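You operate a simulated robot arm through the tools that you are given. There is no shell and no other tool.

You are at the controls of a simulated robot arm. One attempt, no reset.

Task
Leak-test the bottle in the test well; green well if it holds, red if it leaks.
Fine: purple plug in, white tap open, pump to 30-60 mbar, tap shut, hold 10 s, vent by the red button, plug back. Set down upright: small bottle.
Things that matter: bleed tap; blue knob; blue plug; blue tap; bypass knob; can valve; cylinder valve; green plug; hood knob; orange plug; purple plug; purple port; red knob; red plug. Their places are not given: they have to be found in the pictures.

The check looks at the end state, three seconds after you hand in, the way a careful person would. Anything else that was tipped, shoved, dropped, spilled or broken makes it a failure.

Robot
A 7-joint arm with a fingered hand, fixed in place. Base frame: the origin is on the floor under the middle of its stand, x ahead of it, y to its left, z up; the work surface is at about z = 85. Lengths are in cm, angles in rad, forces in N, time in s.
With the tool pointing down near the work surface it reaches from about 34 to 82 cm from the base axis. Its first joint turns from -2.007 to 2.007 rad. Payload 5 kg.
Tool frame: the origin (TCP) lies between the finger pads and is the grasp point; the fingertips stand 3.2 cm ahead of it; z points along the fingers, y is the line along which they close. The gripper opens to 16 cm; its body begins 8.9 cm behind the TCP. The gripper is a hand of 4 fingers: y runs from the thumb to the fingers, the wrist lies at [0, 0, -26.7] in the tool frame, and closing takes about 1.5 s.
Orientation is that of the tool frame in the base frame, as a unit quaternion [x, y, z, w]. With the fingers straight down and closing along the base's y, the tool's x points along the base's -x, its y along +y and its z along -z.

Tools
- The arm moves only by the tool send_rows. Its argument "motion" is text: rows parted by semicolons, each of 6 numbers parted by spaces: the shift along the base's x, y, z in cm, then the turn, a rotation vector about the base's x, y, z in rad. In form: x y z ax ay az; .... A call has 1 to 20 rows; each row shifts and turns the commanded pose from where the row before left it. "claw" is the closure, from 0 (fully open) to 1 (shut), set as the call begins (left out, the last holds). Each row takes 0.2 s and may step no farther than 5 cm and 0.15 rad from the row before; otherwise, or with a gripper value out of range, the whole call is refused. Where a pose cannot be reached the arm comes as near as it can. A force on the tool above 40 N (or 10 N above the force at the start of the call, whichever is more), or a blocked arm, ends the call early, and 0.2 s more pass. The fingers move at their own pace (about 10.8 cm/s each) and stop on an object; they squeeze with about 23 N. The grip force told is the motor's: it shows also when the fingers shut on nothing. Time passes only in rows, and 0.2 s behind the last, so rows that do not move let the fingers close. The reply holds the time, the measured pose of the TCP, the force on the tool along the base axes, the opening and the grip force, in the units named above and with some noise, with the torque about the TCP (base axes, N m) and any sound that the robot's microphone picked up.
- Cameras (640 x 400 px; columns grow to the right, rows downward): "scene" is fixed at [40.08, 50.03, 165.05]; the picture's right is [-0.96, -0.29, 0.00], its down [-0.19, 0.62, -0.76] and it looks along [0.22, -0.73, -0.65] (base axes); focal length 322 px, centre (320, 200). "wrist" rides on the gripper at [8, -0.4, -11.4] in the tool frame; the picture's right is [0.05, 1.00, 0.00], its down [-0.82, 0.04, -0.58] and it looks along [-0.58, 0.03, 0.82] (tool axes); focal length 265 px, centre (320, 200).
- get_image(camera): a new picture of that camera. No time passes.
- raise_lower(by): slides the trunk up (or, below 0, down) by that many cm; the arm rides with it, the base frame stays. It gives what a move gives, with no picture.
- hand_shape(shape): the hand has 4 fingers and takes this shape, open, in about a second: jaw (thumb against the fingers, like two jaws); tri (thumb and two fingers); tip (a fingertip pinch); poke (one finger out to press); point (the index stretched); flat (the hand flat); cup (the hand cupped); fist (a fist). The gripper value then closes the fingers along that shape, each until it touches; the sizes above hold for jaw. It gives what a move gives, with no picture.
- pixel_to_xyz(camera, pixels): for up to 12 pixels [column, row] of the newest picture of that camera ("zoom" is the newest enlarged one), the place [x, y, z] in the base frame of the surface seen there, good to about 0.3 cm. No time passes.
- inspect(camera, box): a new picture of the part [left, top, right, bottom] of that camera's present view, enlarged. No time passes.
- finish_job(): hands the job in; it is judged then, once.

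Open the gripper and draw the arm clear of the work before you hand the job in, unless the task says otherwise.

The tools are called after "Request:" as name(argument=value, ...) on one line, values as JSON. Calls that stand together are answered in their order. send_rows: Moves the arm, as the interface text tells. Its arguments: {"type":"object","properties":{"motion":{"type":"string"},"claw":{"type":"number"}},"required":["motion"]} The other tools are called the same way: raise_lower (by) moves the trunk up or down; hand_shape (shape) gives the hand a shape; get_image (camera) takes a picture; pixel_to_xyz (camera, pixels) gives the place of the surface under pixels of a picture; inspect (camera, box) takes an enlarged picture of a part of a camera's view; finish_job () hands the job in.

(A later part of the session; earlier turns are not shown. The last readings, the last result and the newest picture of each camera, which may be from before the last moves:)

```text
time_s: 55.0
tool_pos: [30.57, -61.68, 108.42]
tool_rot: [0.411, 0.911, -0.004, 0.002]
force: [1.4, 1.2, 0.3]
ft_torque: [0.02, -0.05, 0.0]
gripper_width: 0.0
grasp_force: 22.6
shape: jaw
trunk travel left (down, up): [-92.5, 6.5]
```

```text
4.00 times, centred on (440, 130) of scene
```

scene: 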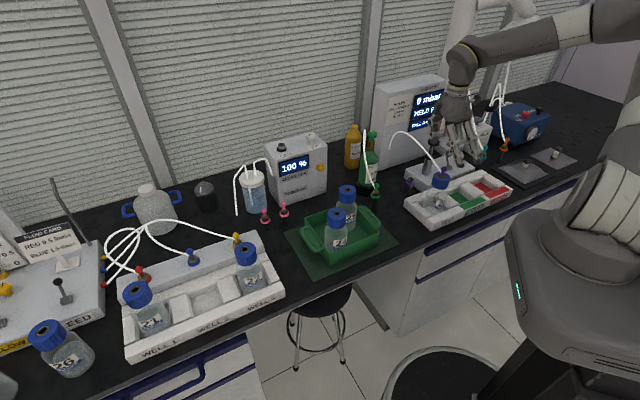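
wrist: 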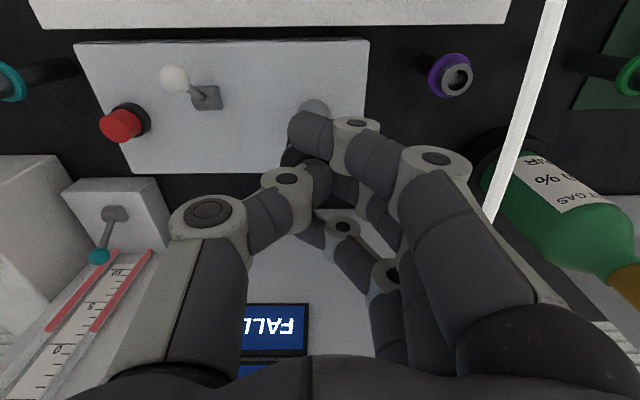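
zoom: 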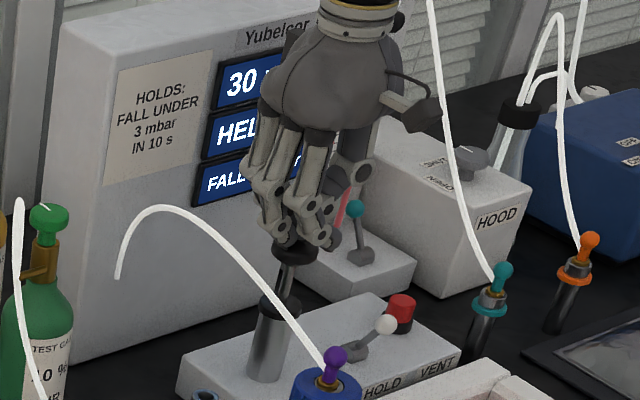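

The display reads 30 mbar. Two more strokes should give about 49, which is mid-range and leaves margin while I go to the tap.

Request:
send_rows(motion="0 0 -0.95 0 0 0; 0 0 -0.95 0 0 0; 0 0 -0.95 0 0 0; 0 0 -0.9 0 0 0; 0 0 0.95 0 0 0; 0 0 0.95 0 0 0; 0 0 0.95 0 0 0; 0 0 0.9 0 0 0; 0 0 0 0 0 0")

Request:
inspect(camera="scene", box=[390, 80, 490, 180])

```text
time_s: 57.0
tool_pos: [30.54, -61.67, 108.5]
tool_rot: [0.412, 0.911, -0.004, 0.002]
force: [-0.2, 0.0, 1.2]
ft_torque: [0.02, -0.01, 0.01]
gripper_width: 0.0
grasp_force: 22.9
shape: jaw
trunk travel left (down, up): [-92.5, 6.5]
```

```text
4.00 times, centred on (440, 130) of scene
```

zoom: 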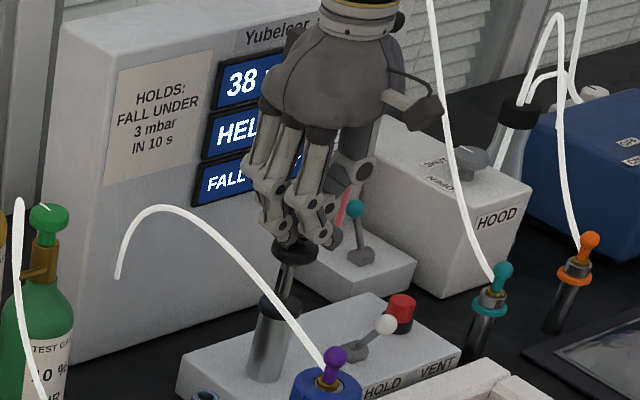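

It reads 38 mbar, a gain of only 8 this time. One more stroke for margin.

Request:
send_rows(motion="0 0 -0.95 0 0 0; 0 0 -0.95 0 0 0; 0 0 -0.95 0 0 0; 0 0 -0.9 0 0 0; 0 0 0.95 0 0 0; 0 0 0.95 0 0 0; 0 0 0.95 0 0 0; 0 0 0.9 0 0 0; 0 0 2 0 0 0")

Request:
inspect(camera="scene", box=[390, 80, 490, 180])

```text
time_s: 59.0
tool_pos: [30.45, -61.68, 110.51]
tool_rot: [0.412, 0.911, -0.004, 0.004]
force: [-0.9, 0.0, -0.2]
ft_torque: [0.01, -0.04, 0.02]
gripper_width: 0.0
grasp_force: 23.3
shape: jaw
trunk travel left (down, up): [-92.5, 6.5]
```

```text
4.00 times, centred on (440, 130) of scene
```

zoom: 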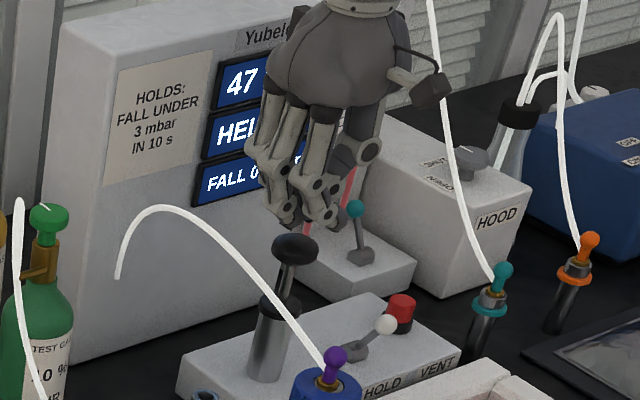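

The display reads 47 mbar, within 30–60. I go back above the tap at its front position (20.05,-66.15) with a narrow jaw opening to shut it.

Request:
send_rows(motion="0 0 3.5 0.0106 0.004 0; 0 0 3.5 0 0 0; -3.4 -1.5 0 0 0 0; -3.5 -1.5 0 0 0 0; -3.5 -1.47 0 0 0 0; 0 0 -4 0 0 0; 0 0 -4 0 0 0; 0 0 -4 0 0 0; 0 0 -3 0 0 0; 0 0 -3 0 0 0; 0 0 -2.8 0 0 0; 0 0 0 0 0 0", claw=0.7)

Request:
get_image(camera="wrist")

Request:
inspect(camera="scene", box=[390, 70, 510, 190])

```text
time_s: 61.6
tool_pos: [20.04, -66.18, 96.52]
tool_rot: [0.411, 0.912, 0.0, 0.0]
force: [0.6, 1.2, -0.3]
ft_torque: [0.0, 0.01, -0.02]
gripper_width: 4.78
grasp_force: 0.0
shape: jaw
trunk travel left (down, up): [-92.5, 6.5]
```

```text
taken
```

wrist: 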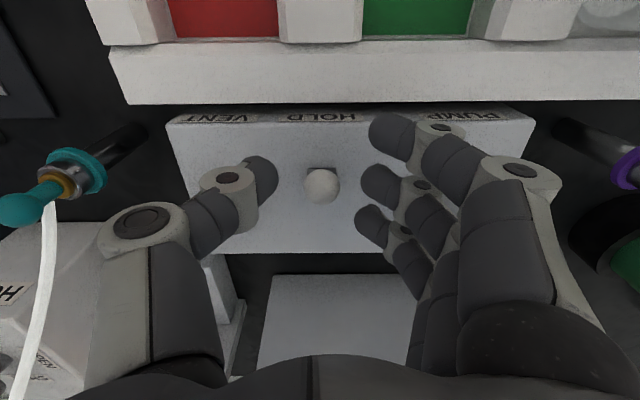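

```text
3.33 times, centred on (450, 130) of scene
```

zoom: 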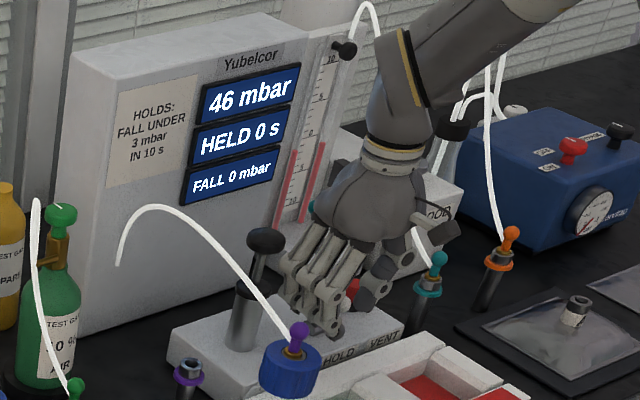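

It reads 46 mbar and the ball is in line at (321,187). I close on it and push the lever back along its arc, away from the robot.

Request:
send_rows(motion="0 0 0 0 0 0; 0 0 0 0 0 0; 0 0 0 0 0 0; 0 0 0 0 0 0; 0 0 0 0 0 0; 0.432 -0.459 0.32 0 0 0; 0.452 -0.481 0.23 0 0 0; 0.473 -0.503 0.15 0 0 0; 0.48 -0.51 0.04 0 0 0; 0.48 -0.51 -0.04 0 0 0; 0.473 -0.503 -0.15 0 0 0; 0.459 -0.488 -0.23 0 0 0; 0.3 -0.32 -0.25 0 0 0", claw=1)

Request:
get_image(camera="wrist")

Request:
inspect(camera="scene", box=[390, 70, 510, 190])

```text
time_s: 64.4
tool_pos: [23.35, -69.84, 96.64]
tool_rot: [0.413, 0.911, 0.002, -0.003]
force: [-22.3, 12.0, -12.6]
ft_torque: [0.23, 0.44, 0.02]
gripper_width: 0.01
grasp_force: 22.6
shape: jaw
trunk travel left (down, up): [-92.5, 6.5]
```

```text
taken
```

wrist: 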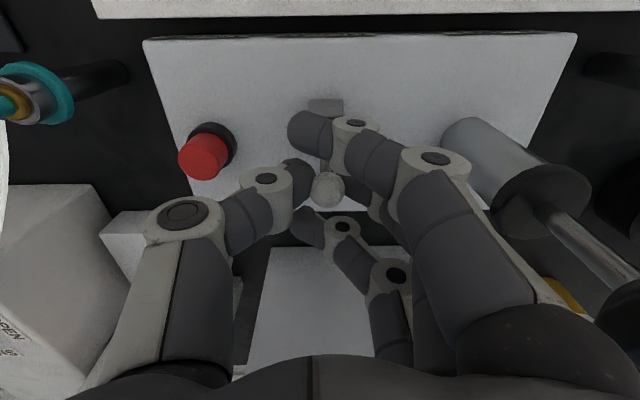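

```text
3.33 times, centred on (450, 130) of scene
```

zoom: 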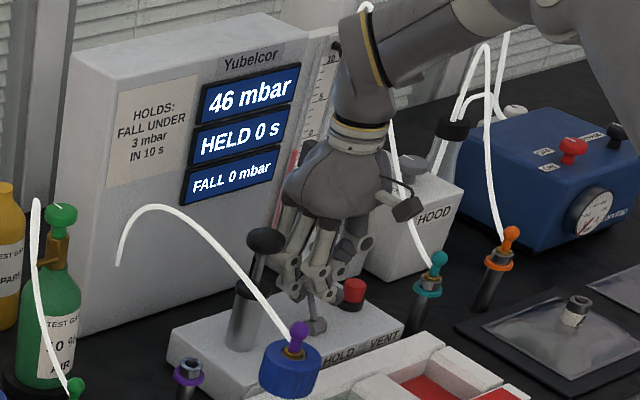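

The lever is back against its far stop (about 25 N). I open the fingers, let it settle and watch the HELD reading.

Request:
send_rows(motion="-0.05 0.05 0 0 0 0; 0 0 0 0 0 0; 0 0 0 0 0 0; 0 0 0 0 0 0", claw=0.7)

Request:
inspect(camera="scene", box=[390, 70, 510, 190])

Request:
get_image(camera="wrist")

```text
time_s: 65.4
tool_pos: [23.77, -69.96, 96.83]
tool_rot: [0.411, 0.912, 0.0, 0.0]
force: [-0.6, -0.1, -0.1]
ft_torque: [0.01, 0.0, 0.0]
gripper_width: 4.71
grasp_force: 0.0
shape: jaw
trunk travel left (down, up): [-92.5, 6.5]
```

```text
3.33 times, centred on (450, 130) of scene
```

zoom: 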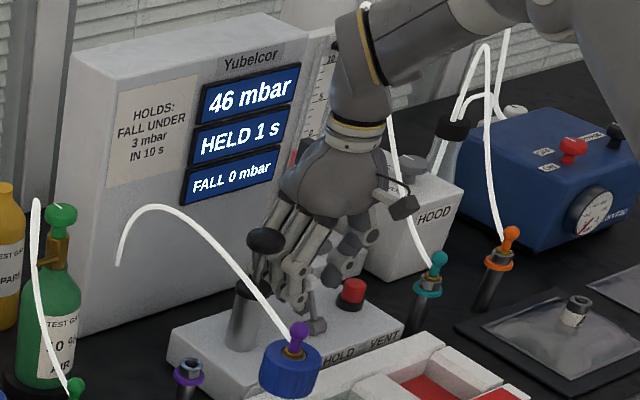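

```text
taken
```

wrist: 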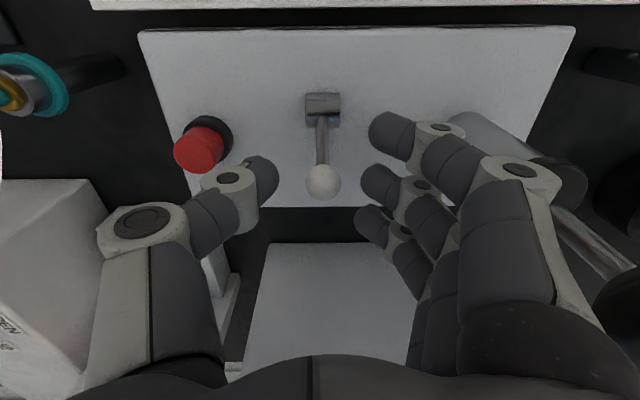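

HELD is counting (1 s, 46 mbar). I lift the hand clear and wait out the hold.

Request:
send_rows(motion="0 0 2.5 0 0 0; 0 0 3 0 0 0; 0 0 3 0 0 0; 0 0 3 0 0 0; 0 0 3 0 0 0; 0 0 3 0 0 0; 0 0 2 0 0 0; 0 0 0 0 0 0; 0 0 0 0 0 0; 0 0 0 0 0 0; 0 0 0 0 0 0; 0 0 0 0 0 0; 0 0 0 0 0 0; 0 0 0 0 0 0; 0 0 0 0 0 0; 0 0 0 0 0 0; 0 0 0 0 0 0; 0 0 0 0 0 0; 0 0 0 0 0 0; 0 0 0 0 0 0")

Request:
inspect(camera="scene", box=[390, 70, 510, 190])

```text
time_s: 69.6
tool_pos: [23.66, -69.93, 116.33]
tool_rot: [0.411, 0.912, 0.001, -0.002]
force: [-0.7, -0.5, 0.4]
ft_torque: [-0.03, 0.04, 0.0]
gripper_width: 4.75
grasp_force: 0.1
shape: jaw
trunk travel left (down, up): [-92.5, 6.5]
```

```text
3.33 times, centred on (450, 130) of scene
```

zoom: 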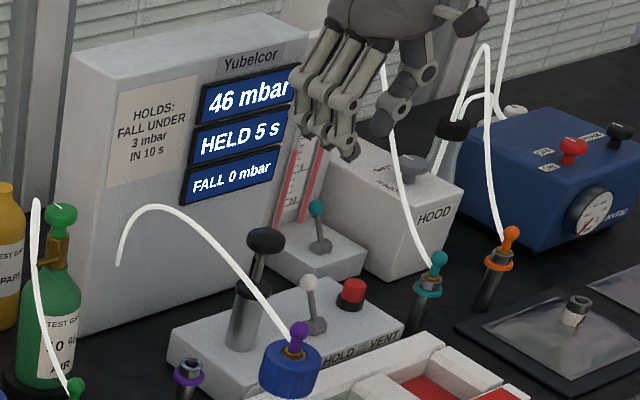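

At 5 s the fall is 0 mbar. I use the remaining time to close the hand and move high above the red button at (17.7,-74.1), without pressing it.

Request:
send_rows(motion="-2 -1.4 0 0 0 0; -2 -1.4 0 0 0 0; -1.9 -1.4 0 0 0 0; 0 0 0 0 0 0; 0 0 0 0 0 0; 0 0 0 0 0 0; 0 0 0 0 0 0; 0 0 0 0 0 0; 0 0 0 0 0 0; 0 0 0 0 0 0; 0 0 0 0 0 0; 0 0 0 0 0 0; 0 0 0 0 0 0; 0 0 0 0 0 0; 0 0 0 0 0 0; 0 0 0 0 0 0; 0 0 0 0 0 0; 0 0 0 0 0 0; 0 0 0 0 0 0; 0 0 0 0 0 0", claw=1)

Request:
get_image(camera="wrist")

Request:
inspect(camera="scene", box=[390, 70, 510, 190])

```text
time_s: 73.8
tool_pos: [17.96, -74.25, 116.24]
tool_rot: [0.411, 0.912, 0.001, -0.002]
force: [-0.7, -0.1, 0.2]
ft_torque: [-0.03, 0.01, 0.0]
gripper_width: 0.02
grasp_force: 23.0
shape: jaw
trunk travel left (down, up): [-92.5, 6.5]
```

```text
taken
```

wrist: 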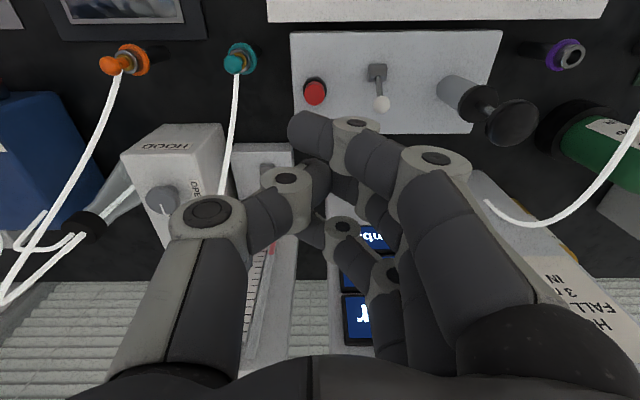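

```text
3.33 times, centred on (450, 130) of scene
```

zoom: 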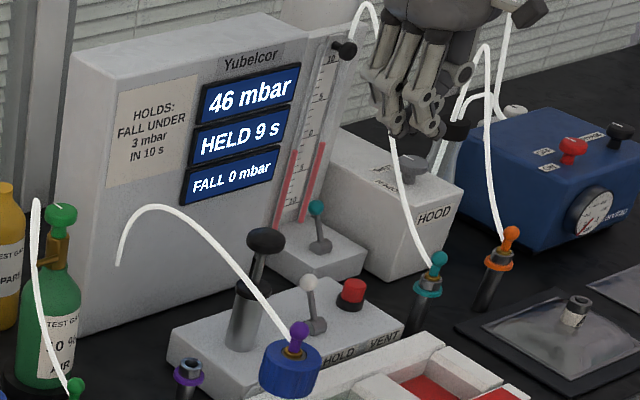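

HELD shows 9 s with a fall of 0 mbar. I wait about 3 more seconds so the hold passes 10 s.

Request:
send_rows(motion="0 0 0 0 0 0; 0 0 0 0 0 0; 0 0 0 0 0 0; 0 0 0 0 0 0; 0 0 0 0 0 0; 0 0 0 0 0 0; 0 0 0 0 0 0; 0 0 0 0 0 0; 0 0 0 0 0 0; 0 0 0 0 0 0; 0 0 0 0 0 0; 0 0 0 0 0 0; 0 0 0 0 0 0; 0 0 0 0 0 0")

Request:
inspect(camera="scene", box=[390, 70, 510, 190])

Request:
pixel_to_xyz(camera="wrist", pixels=[[315, 93], [305, 93], [325, 93], [315, 84], [315, 102], [382, 103], [270, 155], [240, 60]])

```text
time_s: 76.8
tool_pos: [17.85, -74.2, 116.33]
tool_rot: [0.411, 0.912, 0.001, -0.001]
force: [0.7, -0.3, -0.1]
ft_torque: [0.02, -0.05, 0.02]
gripper_width: 0.0
grasp_force: 22.9
shape: jaw
trunk travel left (down, up): [-92.5, 6.5]
```

```text
3.33 times, centred on (450, 130) of scene
```

zoom: 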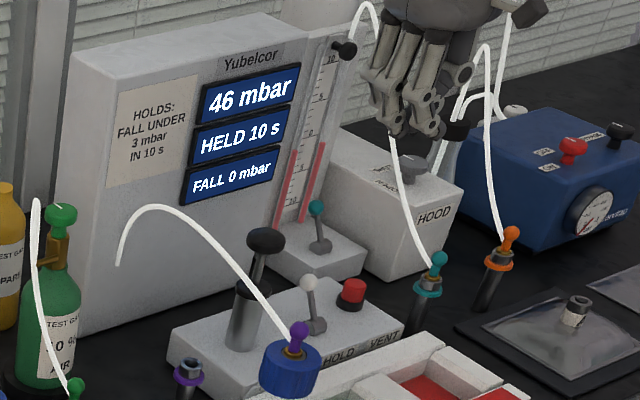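

```text
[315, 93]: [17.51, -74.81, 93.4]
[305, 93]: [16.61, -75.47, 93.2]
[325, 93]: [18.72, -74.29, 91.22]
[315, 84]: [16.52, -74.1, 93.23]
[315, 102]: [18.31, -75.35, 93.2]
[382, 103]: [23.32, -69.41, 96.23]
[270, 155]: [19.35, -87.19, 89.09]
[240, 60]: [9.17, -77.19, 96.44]
```

The test is done: HELD 10 s, 46 mbar, FALL 0 mbar, so the bottle holds and belongs in the green well. Now I vent: I line up over the red button at (17.45,-74.75,93.3) and lower to just above it.

Request:
send_rows(motion="-0.45 -0.5 -3 0 0 0; 0 0 -3.5 0 0 0; 0 0 -3.5 0 0 0; 0 0 -3.5 0 0 0; 0 0 -3 0 0 0; 0 0 -2.3 0 0 0; 0 0 0 0 0 0")

Request:
get_image(camera="wrist")

Request:
inspect(camera="scene", box=[420, 90, 520, 190])

```text
time_s: 78.4
tool_pos: [17.28, -74.58, 97.43]
tool_rot: [0.411, 0.911, 0.001, 0.0]
force: [-0.3, 0.0, -0.5]
ft_torque: [-0.02, 0.01, 0.01]
gripper_width: 0.0
grasp_force: 23.1
shape: jaw
trunk travel left (down, up): [-92.5, 6.5]
```

```text
taken
```

wrist: 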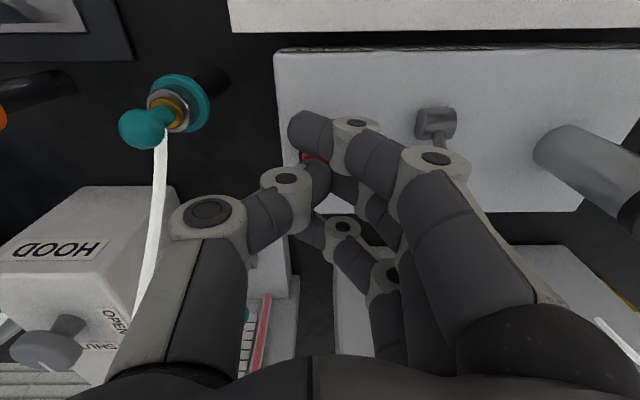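

```text
4.00 times, centred on (470, 140) of scene
```

zoom: 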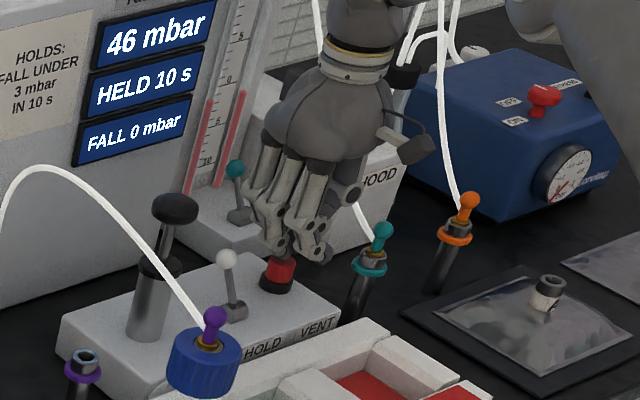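

The fingers are just above the red button. I press down in small steps and hold for a moment.

Request:
send_rows(motion="0 0 -0.5 0 0 0; 0 0 -0.5 0 0 0; 0 0 -0.4 0 0 0; 0 0 -0.3 0 0 0; 0 0 -0.2 0 0 0; 0 0 0 0 0 0")

Request:
inspect(camera="scene", box=[420, 90, 520, 190])

```text
time_s: 79.8
tool_pos: [17.33, -74.6, 95.75]
tool_rot: [0.411, 0.912, 0.0, -0.001]
force: [0.8, -0.7, 3.6]
ft_torque: [-0.04, -0.05, 0.0]
gripper_width: 0.0
grasp_force: 22.7
shape: jaw
trunk travel left (down, up): [-92.5, 6.5]
heard: click
```

```text
4.00 times, centred on (470, 140) of scene
```

zoom: 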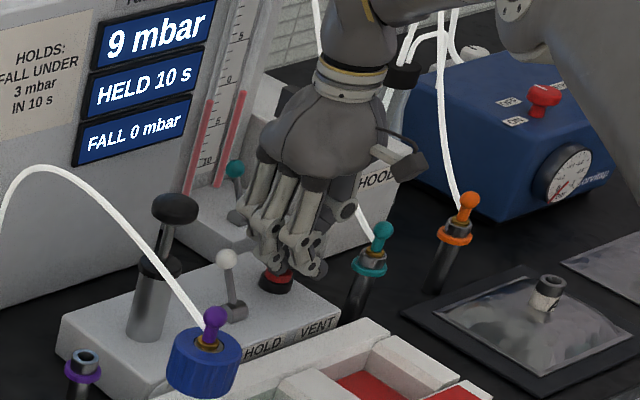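

A click was heard and the pressure is falling (9 mbar). I keep the button pressed a little longer.

Request:
send_rows(motion="0 0 0 0 0 0; 0 0 0 0 0 0; 0 0 0 0 0 0; 0 0 0 0 0 0; 0 0 0 0 0 0; 0 0 0 0 0 0; 0 0 0 0 0 0; 0 0 0 0 0 0")

Request:
inspect(camera="scene", box=[420, 90, 520, 190])

```text
time_s: 81.6
tool_pos: [17.25, -74.63, 95.7]
tool_rot: [0.411, 0.912, 0.001, -0.001]
force: [1.1, -2.0, 2.6]
ft_torque: [-0.03, -0.08, -0.04]
gripper_width: 0.03
grasp_force: 22.9
shape: jaw
trunk travel left (down, up): [-92.5, 6.5]
```

```text
4.00 times, centred on (470, 140) of scene
```

zoom: 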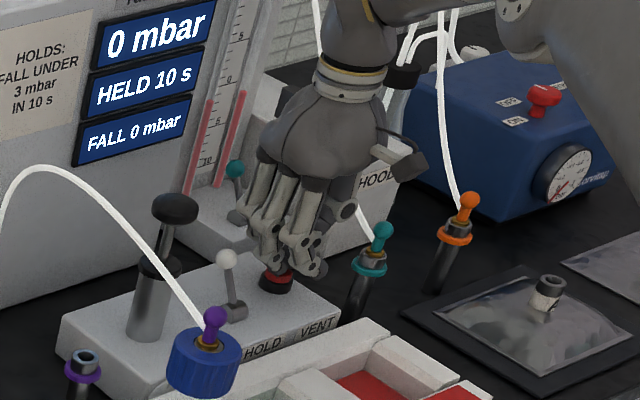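

The pressure is 0 mbar, so it is vented. I lift straight up, move back toward the bottle at height and change to the pinch for the plug.

Request:
send_rows(motion="0 0 2.5 0 0 0; 0 0 3.5 0 0 0; 0 0 4 0 0 0; 0 0 4.5 0 0 0; 0 0 4.5 0 0 0; 0 0 4 0 0 0; 1.3 4.2 0 0 0 0; 1.3 4.2 0 0 0 0; 1.3 4.2 0 0 0 0; 1.3 4.2 0 0 0 0; 1.3 4.2 0 0 0 0; 1.3 4.2 0 0 0 0; 1.4 4.5 0 0 0 0; 0 0 0 0 0 0")

Request:
hand_shape(shape="tip")

Request:
send_rows(motion="0 0 0 0 0 0; 0 0 0 0 0 0; 0 0 -2 0 0 0; 0 0 -2 0 0 0; 0 0 0 0 0 0", claw=0.65)

Request:
get_image(camera="wrist")

Request:
inspect(camera="scene", box=[390, 70, 510, 210])

```text
time_s: 84.6
tool_pos: [26.42, -45.11, 118.59]
tool_rot: [0.411, 0.911, 0.001, -0.002]
force: [-0.3, -0.3, -0.7]
ft_torque: [0.02, -0.01, 0.02]
gripper_width: 0.0
grasp_force: 23.1
shape: jaw
trunk travel left (down, up): [-92.5, 6.5]
```

```text
time_s: 85.5
tool_pos: [26.56, -44.86, 118.68]
tool_rot: [0.411, 0.912, 0.0, -0.001]
force: [-0.6, -0.4, 0.1]
ft_torque: [-0.02, -0.02, 0.03]
gripper_width: 16.0
grasp_force: 0.1
shape: tip
trunk travel left (down, up): [-92.5, 6.5]
```

```text
time_s: 86.7
tool_pos: [26.41, -44.95, 114.64]
tool_rot: [0.411, 0.912, 0.001, -0.001]
force: [0.3, 0.6, -0.9]
ft_torque: [0.01, 0.06, 0.0]
gripper_width: 5.65
grasp_force: 0.0
shape: tip
trunk travel left (down, up): [-92.5, 6.5]
```

```text
taken
```

wrist: 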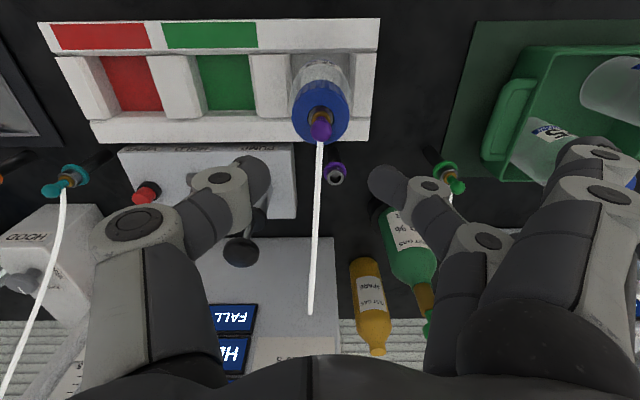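

```text
2.86 times, centred on (450, 140) of scene
```

zoom: 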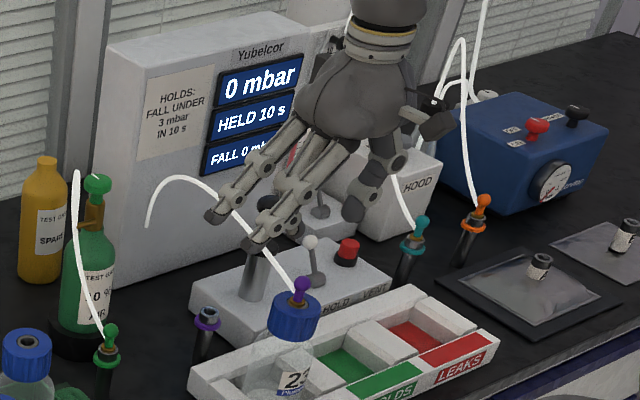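

The plug's ball is at (321,129), right on the tool axis. I lower 8.7 cm to the same pinch height as before.

Request:
send_rows(motion="0.05 0.04 -2.5 0 0 0; 0 0 -2.5 0 0 0; 0 0 -2.2 0 0 0; 0 0 -1.5 0 0 0; 0 0 0 0 0 0")

Request:
get_image(camera="wrist")

Request:
inspect(camera="scene", box=[400, 130, 480, 210])

```text
time_s: 87.9
tool_pos: [26.47, -44.96, 105.89]
tool_rot: [0.411, 0.912, 0.0, -0.001]
force: [-0.5, 0.2, 0.2]
ft_torque: [0.02, 0.02, -0.01]
gripper_width: 5.64
grasp_force: 0.0
shape: tip
trunk travel left (down, up): [-92.5, 6.5]
```

```text
taken
```

wrist: 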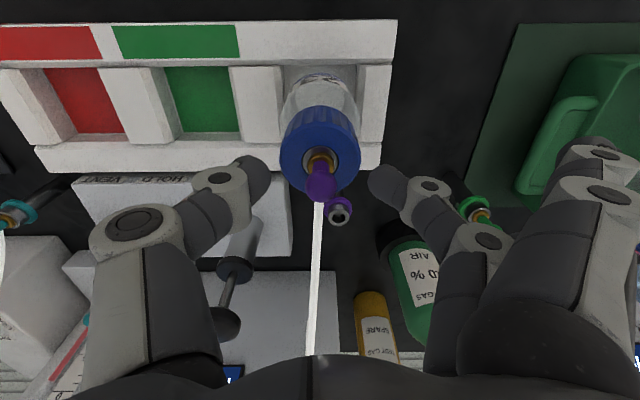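

```text
5.00 times, centred on (440, 170) of scene
```

zoom: 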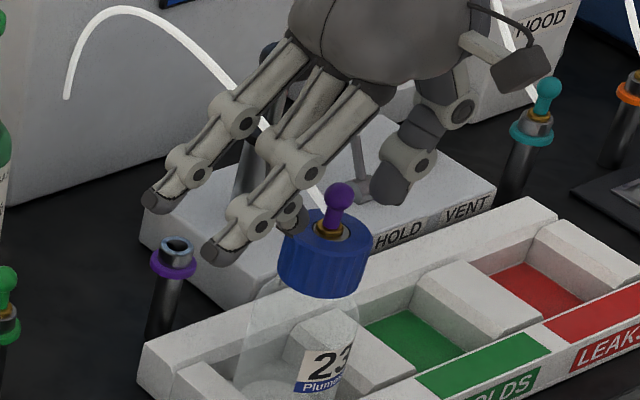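

This matches the view at release, with the ball at (321,184) between the pads. I close and pull up gently.

Request:
send_rows(motion="0 0 0 0 0 0; 0 0 0 0 0 0; 0 0 0 0 0 0; 0 0 0 0 0 0; 0 0 0 0 0 0; 0 0 0.4 0 0 0; 0 0 0.5 0 0 0; 0 0 0.6 0 0 0; 0 0 0.7 0 0 0; 0 0 0 0 0 0", claw=1)

Request:
get_image(camera="wrist")

Request:
inspect(camera="scene", box=[400, 130, 480, 210])

```text
time_s: 90.1
tool_pos: [26.61, -44.89, 107.99]
tool_rot: [0.411, 0.912, 0.001, -0.002]
force: [-0.6, 0.5, -0.6]
ft_torque: [-0.01, 0.0, -0.04]
gripper_width: 1.26
grasp_force: 22.5
shape: tip
trunk travel left (down, up): [-92.5, 6.5]
```

```text
taken
```

wrist: 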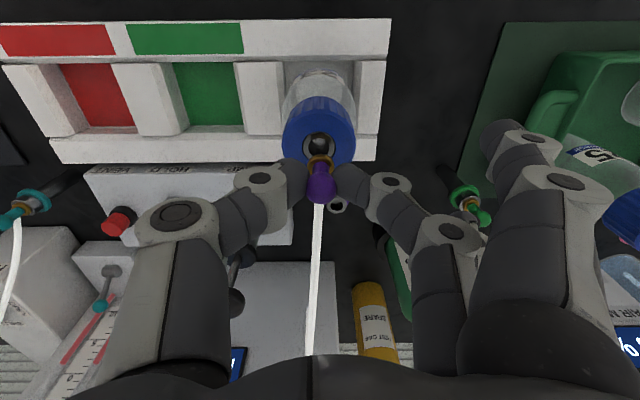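

```text
5.00 times, centred on (440, 170) of scene
```

zoom: 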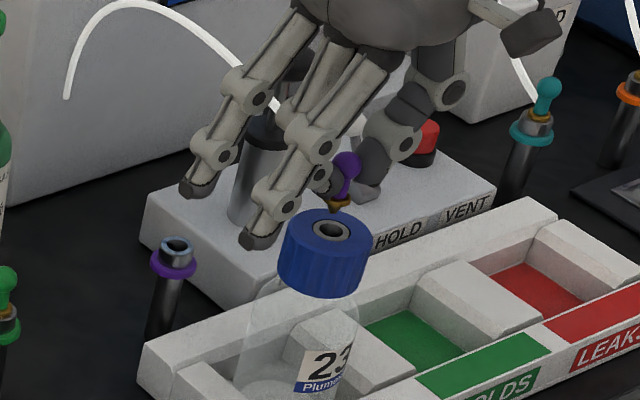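

The plug is out and the bottle stands still. I lift and carry the plug back above the purple port at about (35.6,-51.15).

Request:
send_rows(motion="0 0 3 0 0 0; 2.3 -1.55 0 0 0 0; 2.3 -1.55 0 0 0 0; 2.3 -1.55 0 0 0 0; 2.2 -1.55 0 0 0 0; 0 0 -3 0 0 0; 0 0 -3 0 0 0; 0 0 -1.5 0 0 0; 0 0 0 0 0 0")

Request:
get_image(camera="wrist")

Request:
inspect(camera="wrist", box=[270, 90, 370, 210])

Request:
inspect(camera="scene", box=[380, 140, 440, 210])

```text
time_s: 92.1
tool_pos: [35.74, -51.05, 103.54]
tool_rot: [0.411, 0.912, 0.0, -0.001]
force: [0.5, 0.1, -1.3]
ft_torque: [0.01, -0.03, -0.01]
gripper_width: 1.25
grasp_force: 22.7
shape: tip
trunk travel left (down, up): [-92.5, 6.5]
```

```text
taken
```

wrist: 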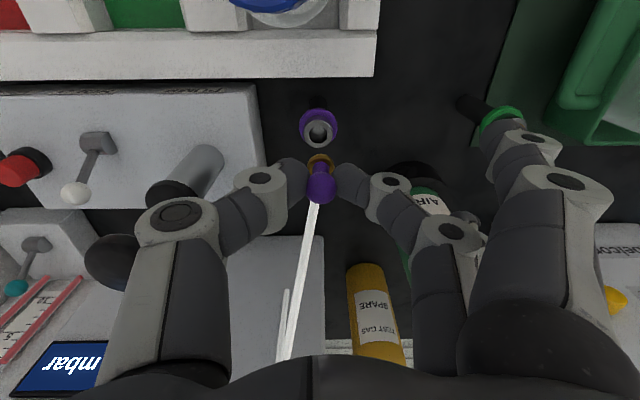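

```text
3.33 times, centred on (320, 150) of wrist
```

zoom: 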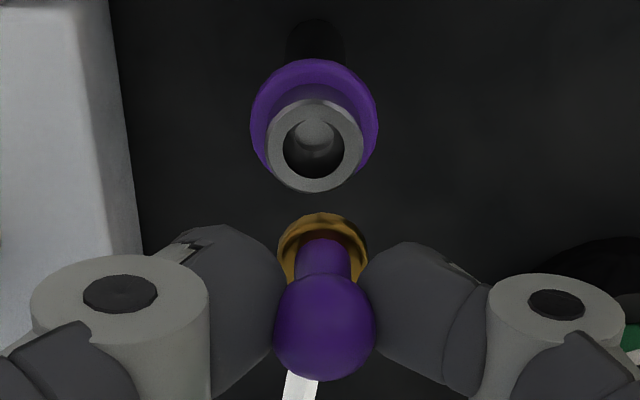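

```text
5.71 times, centred on (410, 175) of scene
```

zoom: 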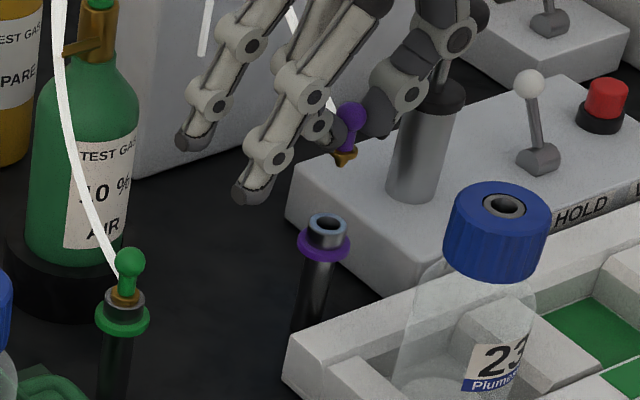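

The port rim (318,133) and plug (320.6,165) are nearly in line. I lower until the tip is about 1 cm above the rim, so the two views leave less doubt about the offset.

Request:
send_rows(motion="0 -0.1 -1.2 0 0 0; 0 0 -1.2 0 0 0; 0 0 -0.7 0 0 0; 0 0 0 0 0 0")

Request:
inspect(camera="wrist", box=[280, 110, 360, 210])

Request:
inspect(camera="scene", box=[390, 155, 430, 195])

```text
time_s: 93.1
tool_pos: [35.62, -51.03, 100.44]
tool_rot: [0.411, 0.912, 0.001, -0.001]
force: [0.3, -0.6, -0.1]
ft_torque: [0.01, 0.0, -0.01]
gripper_width: 1.26
grasp_force: 22.9
shape: tip
trunk travel left (down, up): [-92.5, 6.5]
```

```text
4.00 times, centred on (320, 160) of wrist
```

zoom: 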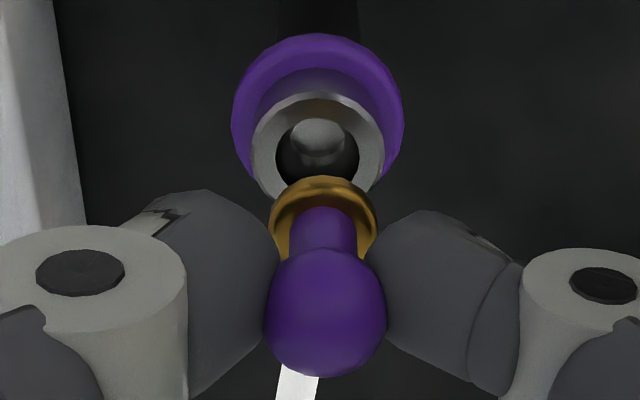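

```text
10.00 times, centred on (410, 175) of scene
```

zoom: 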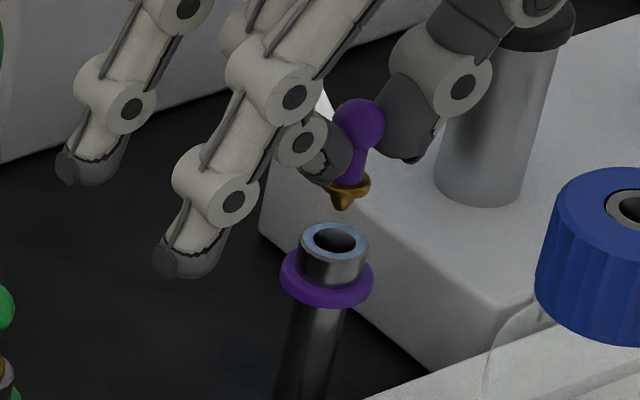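

The rim centre is now at about (319.4,148) against the predicted (320,147.4), and the scene view lines up too. A last shift of (-0.02,-0.13), then I insert slowly.

Request:
send_rows(motion="-0.02 -0.13 -0.3 0 0 0; 0 0 -0.4 0 0 0; 0 0 -0.4 0 0 0; 0 0 -0.4 0 0 0; 0 0 -0.4 0 0 0; 0 0 -0.3 0 0 0; 0 0 0 0 0 0")

Request:
inspect(camera="wrist", box=[280, 110, 360, 210])

Request:
inspect(camera="scene", box=[390, 155, 430, 195])

```text
time_s: 94.7
tool_pos: [35.6, -51.3, 98.27]
tool_rot: [0.41, 0.912, 0.0, -0.001]
force: [0.6, -0.3, 0.7]
ft_torque: [-0.04, 0.0, 0.04]
gripper_width: 1.26
grasp_force: 22.5
shape: tip
trunk travel left (down, up): [-92.5, 6.5]
```

```text
4.00 times, centred on (320, 160) of wrist
```

zoom: 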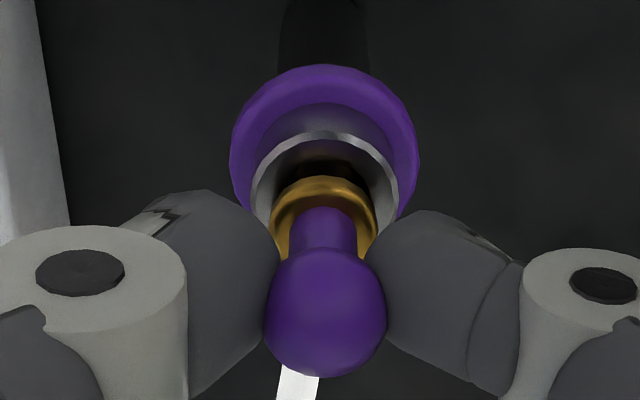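

```text
10.00 times, centred on (410, 175) of scene
```

zoom: 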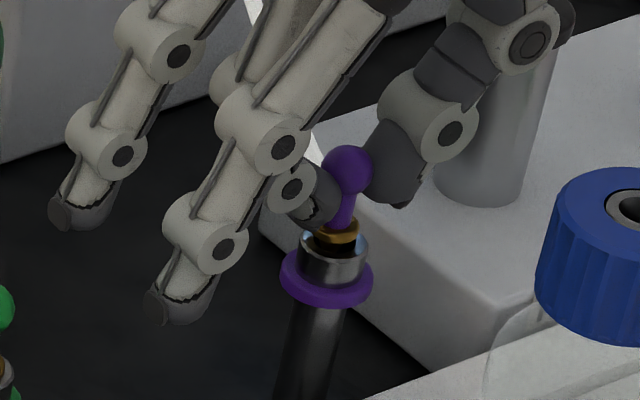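

The plug is in the port with the flange about 0.3 cm above the rim and no force. I press down gently to seat it.

Request:
send_rows(motion="0 0 -0.2 0 0 0; 0 0 -0.2 0 0 0; 0 0 0 0 0 0")

Request:
inspect(camera="scene", box=[390, 155, 430, 195])

```text
time_s: 95.5
tool_pos: [35.63, -51.32, 97.78]
tool_rot: [0.411, 0.911, 0.0, -0.002]
force: [0.4, 0.9, -0.4]
ft_torque: [-0.01, -0.03, 0.0]
gripper_width: 1.25
grasp_force: 22.7
shape: tip
trunk travel left (down, up): [-92.5, 6.5]
```

```text
10.00 times, centred on (410, 175) of scene
```

zoom: 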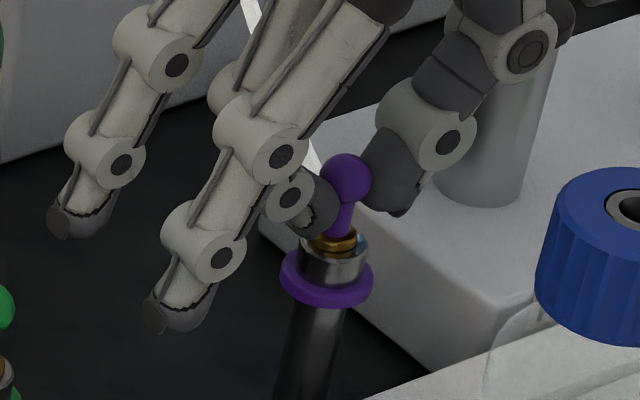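

There is still no resistance at z=97.8. I go down a bit more until it seats.

Request:
send_rows(motion="0 0 -0.15 0 0 0; 0 0 -0.15 0 0 0; 0 0 0 0 0 0")

Request:
inspect(camera="scene", box=[390, 155, 430, 195])

Request:
inspect(camera="wrist", box=[280, 110, 360, 210])

```text
time_s: 96.3
tool_pos: [35.67, -51.34, 97.78]
tool_rot: [0.412, 0.911, 0.0, 0.0]
force: [-1.2, 1.8, 12.0]
ft_torque: [0.04, -0.01, 0.02]
gripper_width: 1.33
grasp_force: 23.0
shape: tip
trunk travel left (down, up): [-92.5, 6.5]
```

```text
10.00 times, centred on (410, 175) of scene
```

zoom: 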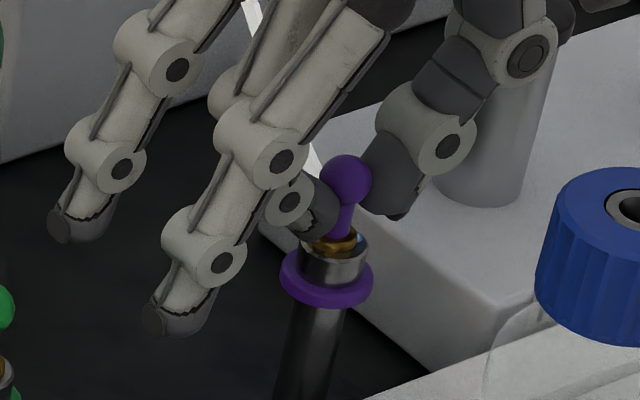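

```text
4.00 times, centred on (320, 160) of wrist
```

zoom: 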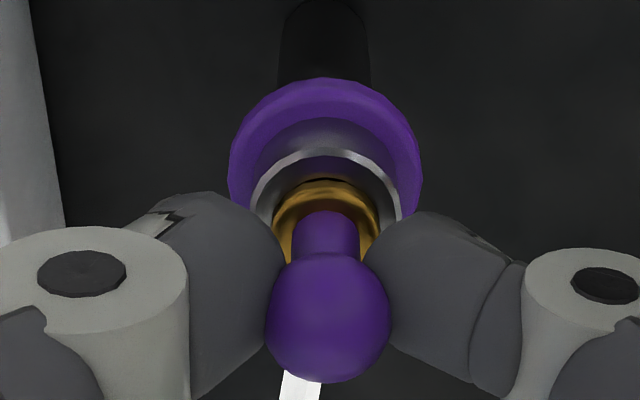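

The force is 12 N upward with the flange inside the rim, so it is seated. I ease off and open the fingers.

Request:
send_rows(motion="0 0 0.2 0 0 0; 0 0 0 0 0 0")

Request:
send_rows(motion="0 0 0 0 0 0; 0 0 0 0 0 0; 0 0 0 0 0 0; 0 0 0 0 0 0", claw=0.65)

Request:
inspect(camera="scene", box=[390, 155, 430, 195])

Request:
inspect(camera="wrist", box=[280, 110, 360, 210])

```text
time_s: 96.9
tool_pos: [35.56, -51.25, 97.69]
tool_rot: [0.411, 0.912, 0.0, -0.002]
force: [-1.4, 0.5, 6.2]
ft_torque: [-0.01, 0.02, -0.03]
gripper_width: 1.33
grasp_force: 22.5
shape: tip
trunk travel left (down, up): [-92.5, 6.5]
```

```text
time_s: 97.9
tool_pos: [35.66, -51.31, 97.81]
tool_rot: [0.41, 0.912, 0.0, -0.002]
force: [0.0, 0.0, -0.3]
ft_torque: [0.01, -0.02, 0.01]
gripper_width: 5.53
grasp_force: 0.1
shape: tip
trunk travel left (down, up): [-92.5, 6.5]
```

```text
10.00 times, centred on (410, 175) of scene
```

zoom: 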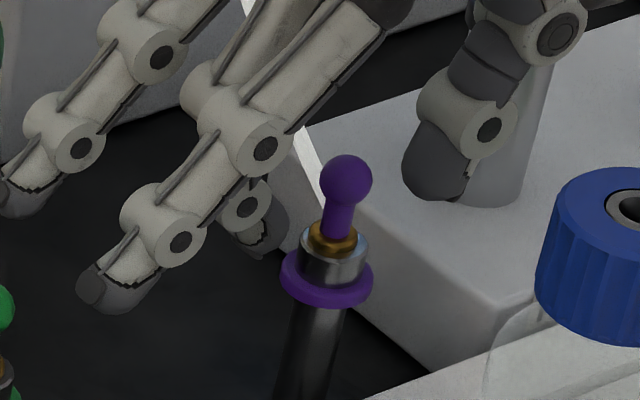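

```text
4.00 times, centred on (320, 160) of wrist
```

zoom: 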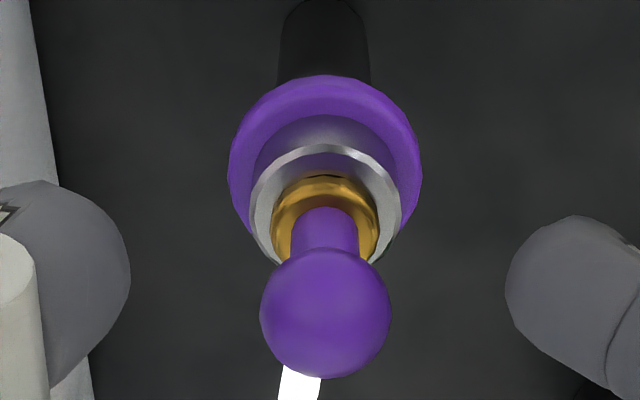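

The plug stands straight in its port. I lift away and move back to view the tray from above and measure the green well and the bottle.

Request:
send_rows(motion="0 0 2.5 0 0 0; 0 0 3.5 0 0 0; 0 0 3.5 0 0 0; 0 0 4 0 0 0; 0 0 4 0 0 0; 0 0 4 0 0 0; -3.2 1.2 0 0 0 0; -3.2 1.2 0 0 0 0; -3.2 1.2 0 0 0 0; -3.2 1.2 0 0 0 0; -3.2 1.2 0 0 0 0; 0 0 0 0 0 0")

Request:
hand_shape(shape="jaw")

Request:
get_image(camera="wrist")

Request:
get_image(camera="scene")

```text
time_s: 100.5
tool_pos: [19.61, -45.39, 119.34]
tool_rot: [0.411, 0.912, 0.0, -0.001]
force: [0.3, 0.5, 0.2]
ft_torque: [0.01, 0.03, -0.01]
gripper_width: 5.55
grasp_force: 0.0
shape: tip
trunk travel left (down, up): [-92.5, 6.5]
```

```text
time_s: 101.4
tool_pos: [19.68, -45.41, 119.3]
tool_rot: [0.411, 0.912, 0.002, -0.001]
force: [0.2, 0.0, -0.6]
ft_torque: [0.01, 0.02, -0.01]
gripper_width: 16.0
grasp_force: 0.0
shape: jaw
trunk travel left (down, up): [-92.5, 6.5]
```

```text
taken
```

wrist: 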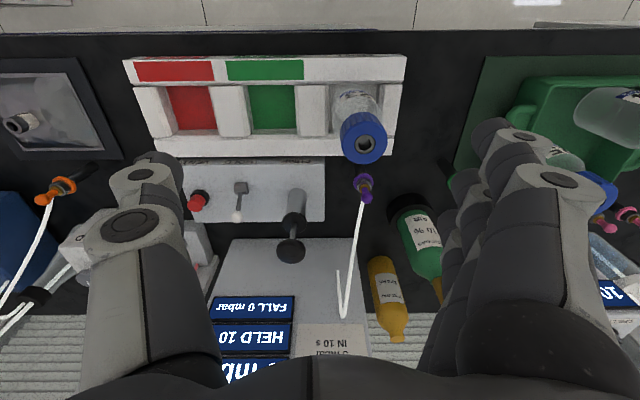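

```text
taken
```

scene: 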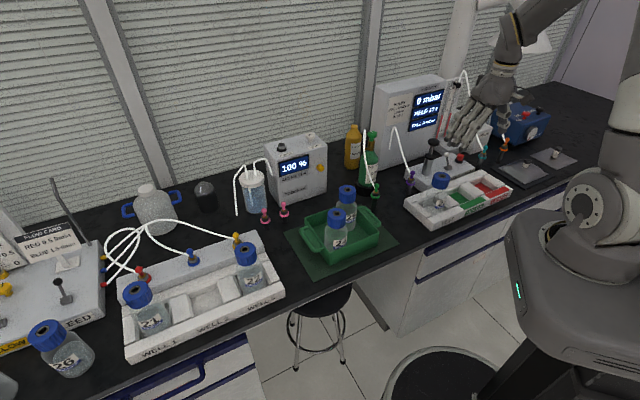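

I enlarge the tray in the wrist view to mark the corners of the wells and the bottle.

Request:
inspect(camera="wrist", box=[120, 40, 420, 220])

Request:
inspect(camera="scene", box=[395, 150, 525, 240])

```text
2.13 times, centred on (270, 130) of wrist
```

zoom: 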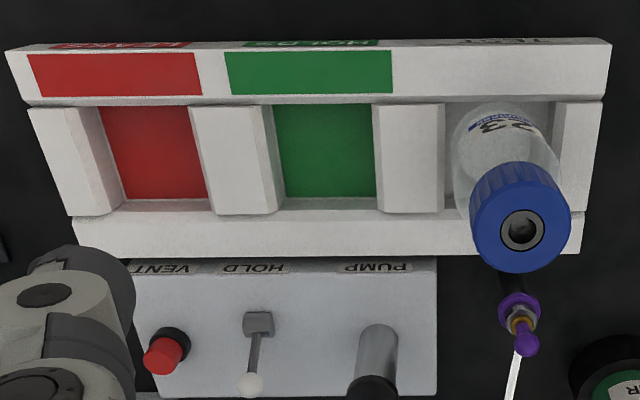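

```text
4.44 times, centred on (460, 195) of scene
```

zoom: 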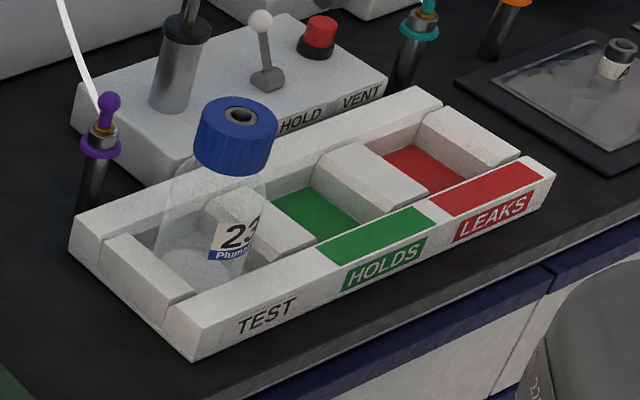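

I query the green floor corners and divider edges in the wrist picture and the bottle's base region.

Request:
pixel_to_xyz(camera="wrist", pixels=[[251, 87], [294, 87], [295, 127], [255, 128], [273, 107], [246, 110], [232, 110], [303, 108], [324, 108], [273, 92], [273, 136], [273, 145]])

Request:
pixel_to_xyz(camera="wrist", pixels=[[331, 84], [376, 84], [391, 85], [336, 128], [380, 140], [396, 130], [228, 84], [208, 84], [363, 143], [345, 145], [383, 145], [363, 162]])

Request:
pixel_to_xyz(camera="zoom", pixels=[[275, 205], [310, 190], [355, 222], [320, 240], [315, 215], [200, 270], [160, 240], [190, 290], [240, 270], [180, 245], [215, 290], [235, 255]])

```text
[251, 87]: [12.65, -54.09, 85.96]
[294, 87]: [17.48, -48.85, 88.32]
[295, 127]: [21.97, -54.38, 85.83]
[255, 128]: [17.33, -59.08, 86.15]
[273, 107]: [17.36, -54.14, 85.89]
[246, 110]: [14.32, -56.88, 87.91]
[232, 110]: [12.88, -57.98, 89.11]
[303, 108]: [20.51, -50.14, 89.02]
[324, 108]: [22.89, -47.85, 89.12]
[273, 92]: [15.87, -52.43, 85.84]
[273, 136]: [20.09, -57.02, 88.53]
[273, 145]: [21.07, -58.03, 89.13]
```

```text
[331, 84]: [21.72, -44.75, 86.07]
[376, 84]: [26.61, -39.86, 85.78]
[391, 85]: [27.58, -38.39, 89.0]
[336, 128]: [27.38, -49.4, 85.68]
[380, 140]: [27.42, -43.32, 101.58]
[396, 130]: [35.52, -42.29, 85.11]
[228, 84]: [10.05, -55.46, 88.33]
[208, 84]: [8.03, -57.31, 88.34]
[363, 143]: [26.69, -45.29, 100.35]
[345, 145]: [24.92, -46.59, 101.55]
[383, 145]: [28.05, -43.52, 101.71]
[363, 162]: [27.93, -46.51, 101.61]
```

```text
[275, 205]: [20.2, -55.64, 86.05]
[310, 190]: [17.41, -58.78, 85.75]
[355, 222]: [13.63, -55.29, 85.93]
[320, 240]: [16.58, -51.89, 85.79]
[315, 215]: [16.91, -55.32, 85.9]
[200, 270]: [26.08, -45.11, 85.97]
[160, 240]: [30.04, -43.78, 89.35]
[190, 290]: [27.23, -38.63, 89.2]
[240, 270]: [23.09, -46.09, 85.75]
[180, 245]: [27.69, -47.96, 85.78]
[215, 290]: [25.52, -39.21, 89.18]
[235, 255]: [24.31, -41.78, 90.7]
```

The green well floor spans from about (12.65,-54.1) to (22.0,-54.4), with its centre near (17.2,-54.2). I enlarge the bottle to judge its diameter against the well.

Request:
inspect(camera="scene", box=[410, 160, 470, 230])

Request:
inspect(camera="wrist", box=[310, 70, 410, 180])

```text
5.71 times, centred on (440, 195) of scene
```

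zoom: 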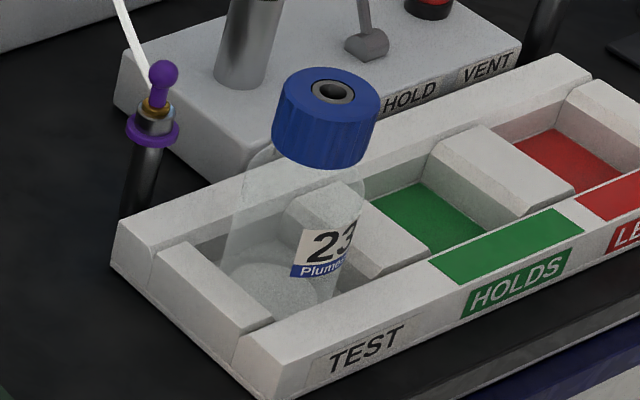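

```text
3.64 times, centred on (360, 125) of wrist
```

zoom: 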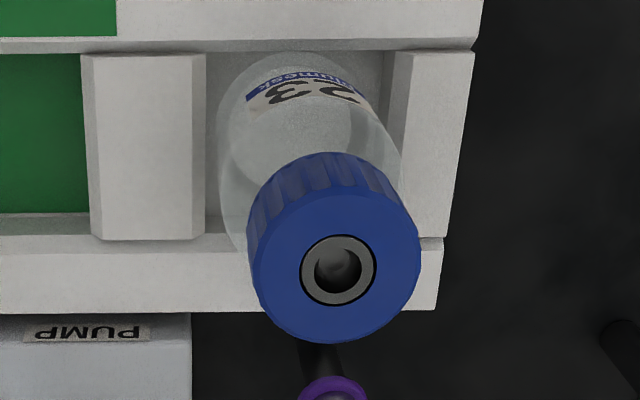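

The bottle (dia. about 6.8 cm) is centred in the test well, and the green well is 13.1 cm further along the tray, a shift of about (-9.27,-9.25). I set the jaw to about 8.5 cm and move above the cap at (26.42,-44.92).

Request:
send_rows(motion="2.2 0.15 0 0 0 0; 2.3 0.15 0 0 0 0; 2.3 0.15 0 0 0 0; 0 0 -3 0 0 0; 0 0 -3 0 0 0; 0 0 0 0 0 0", claw=0.47)

Request:
get_image(camera="wrist")

Request:
inspect(camera="scene", box=[380, 90, 500, 210])

```text
time_s: 102.8
tool_pos: [26.43, -44.73, 113.23]
tool_rot: [0.411, 0.912, 0.0, 0.0]
force: [0.1, 0.3, 0.0]
ft_torque: [-0.01, -0.02, 0.03]
gripper_width: 8.58
grasp_force: 0.0
shape: jaw
trunk travel left (down, up): [-92.5, 6.5]
```

```text
taken
```

wrist: 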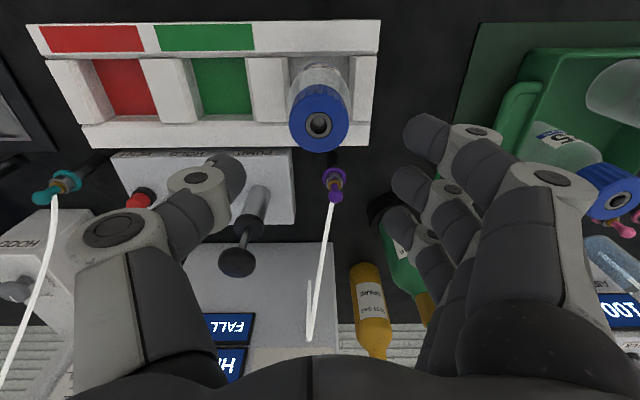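

```text
3.33 times, centred on (440, 150) of scene
```

zoom: 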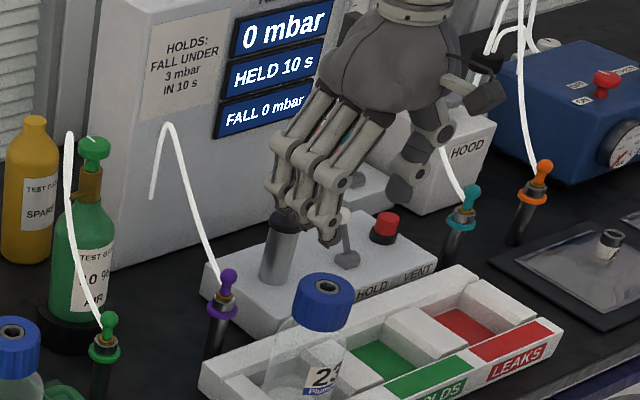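

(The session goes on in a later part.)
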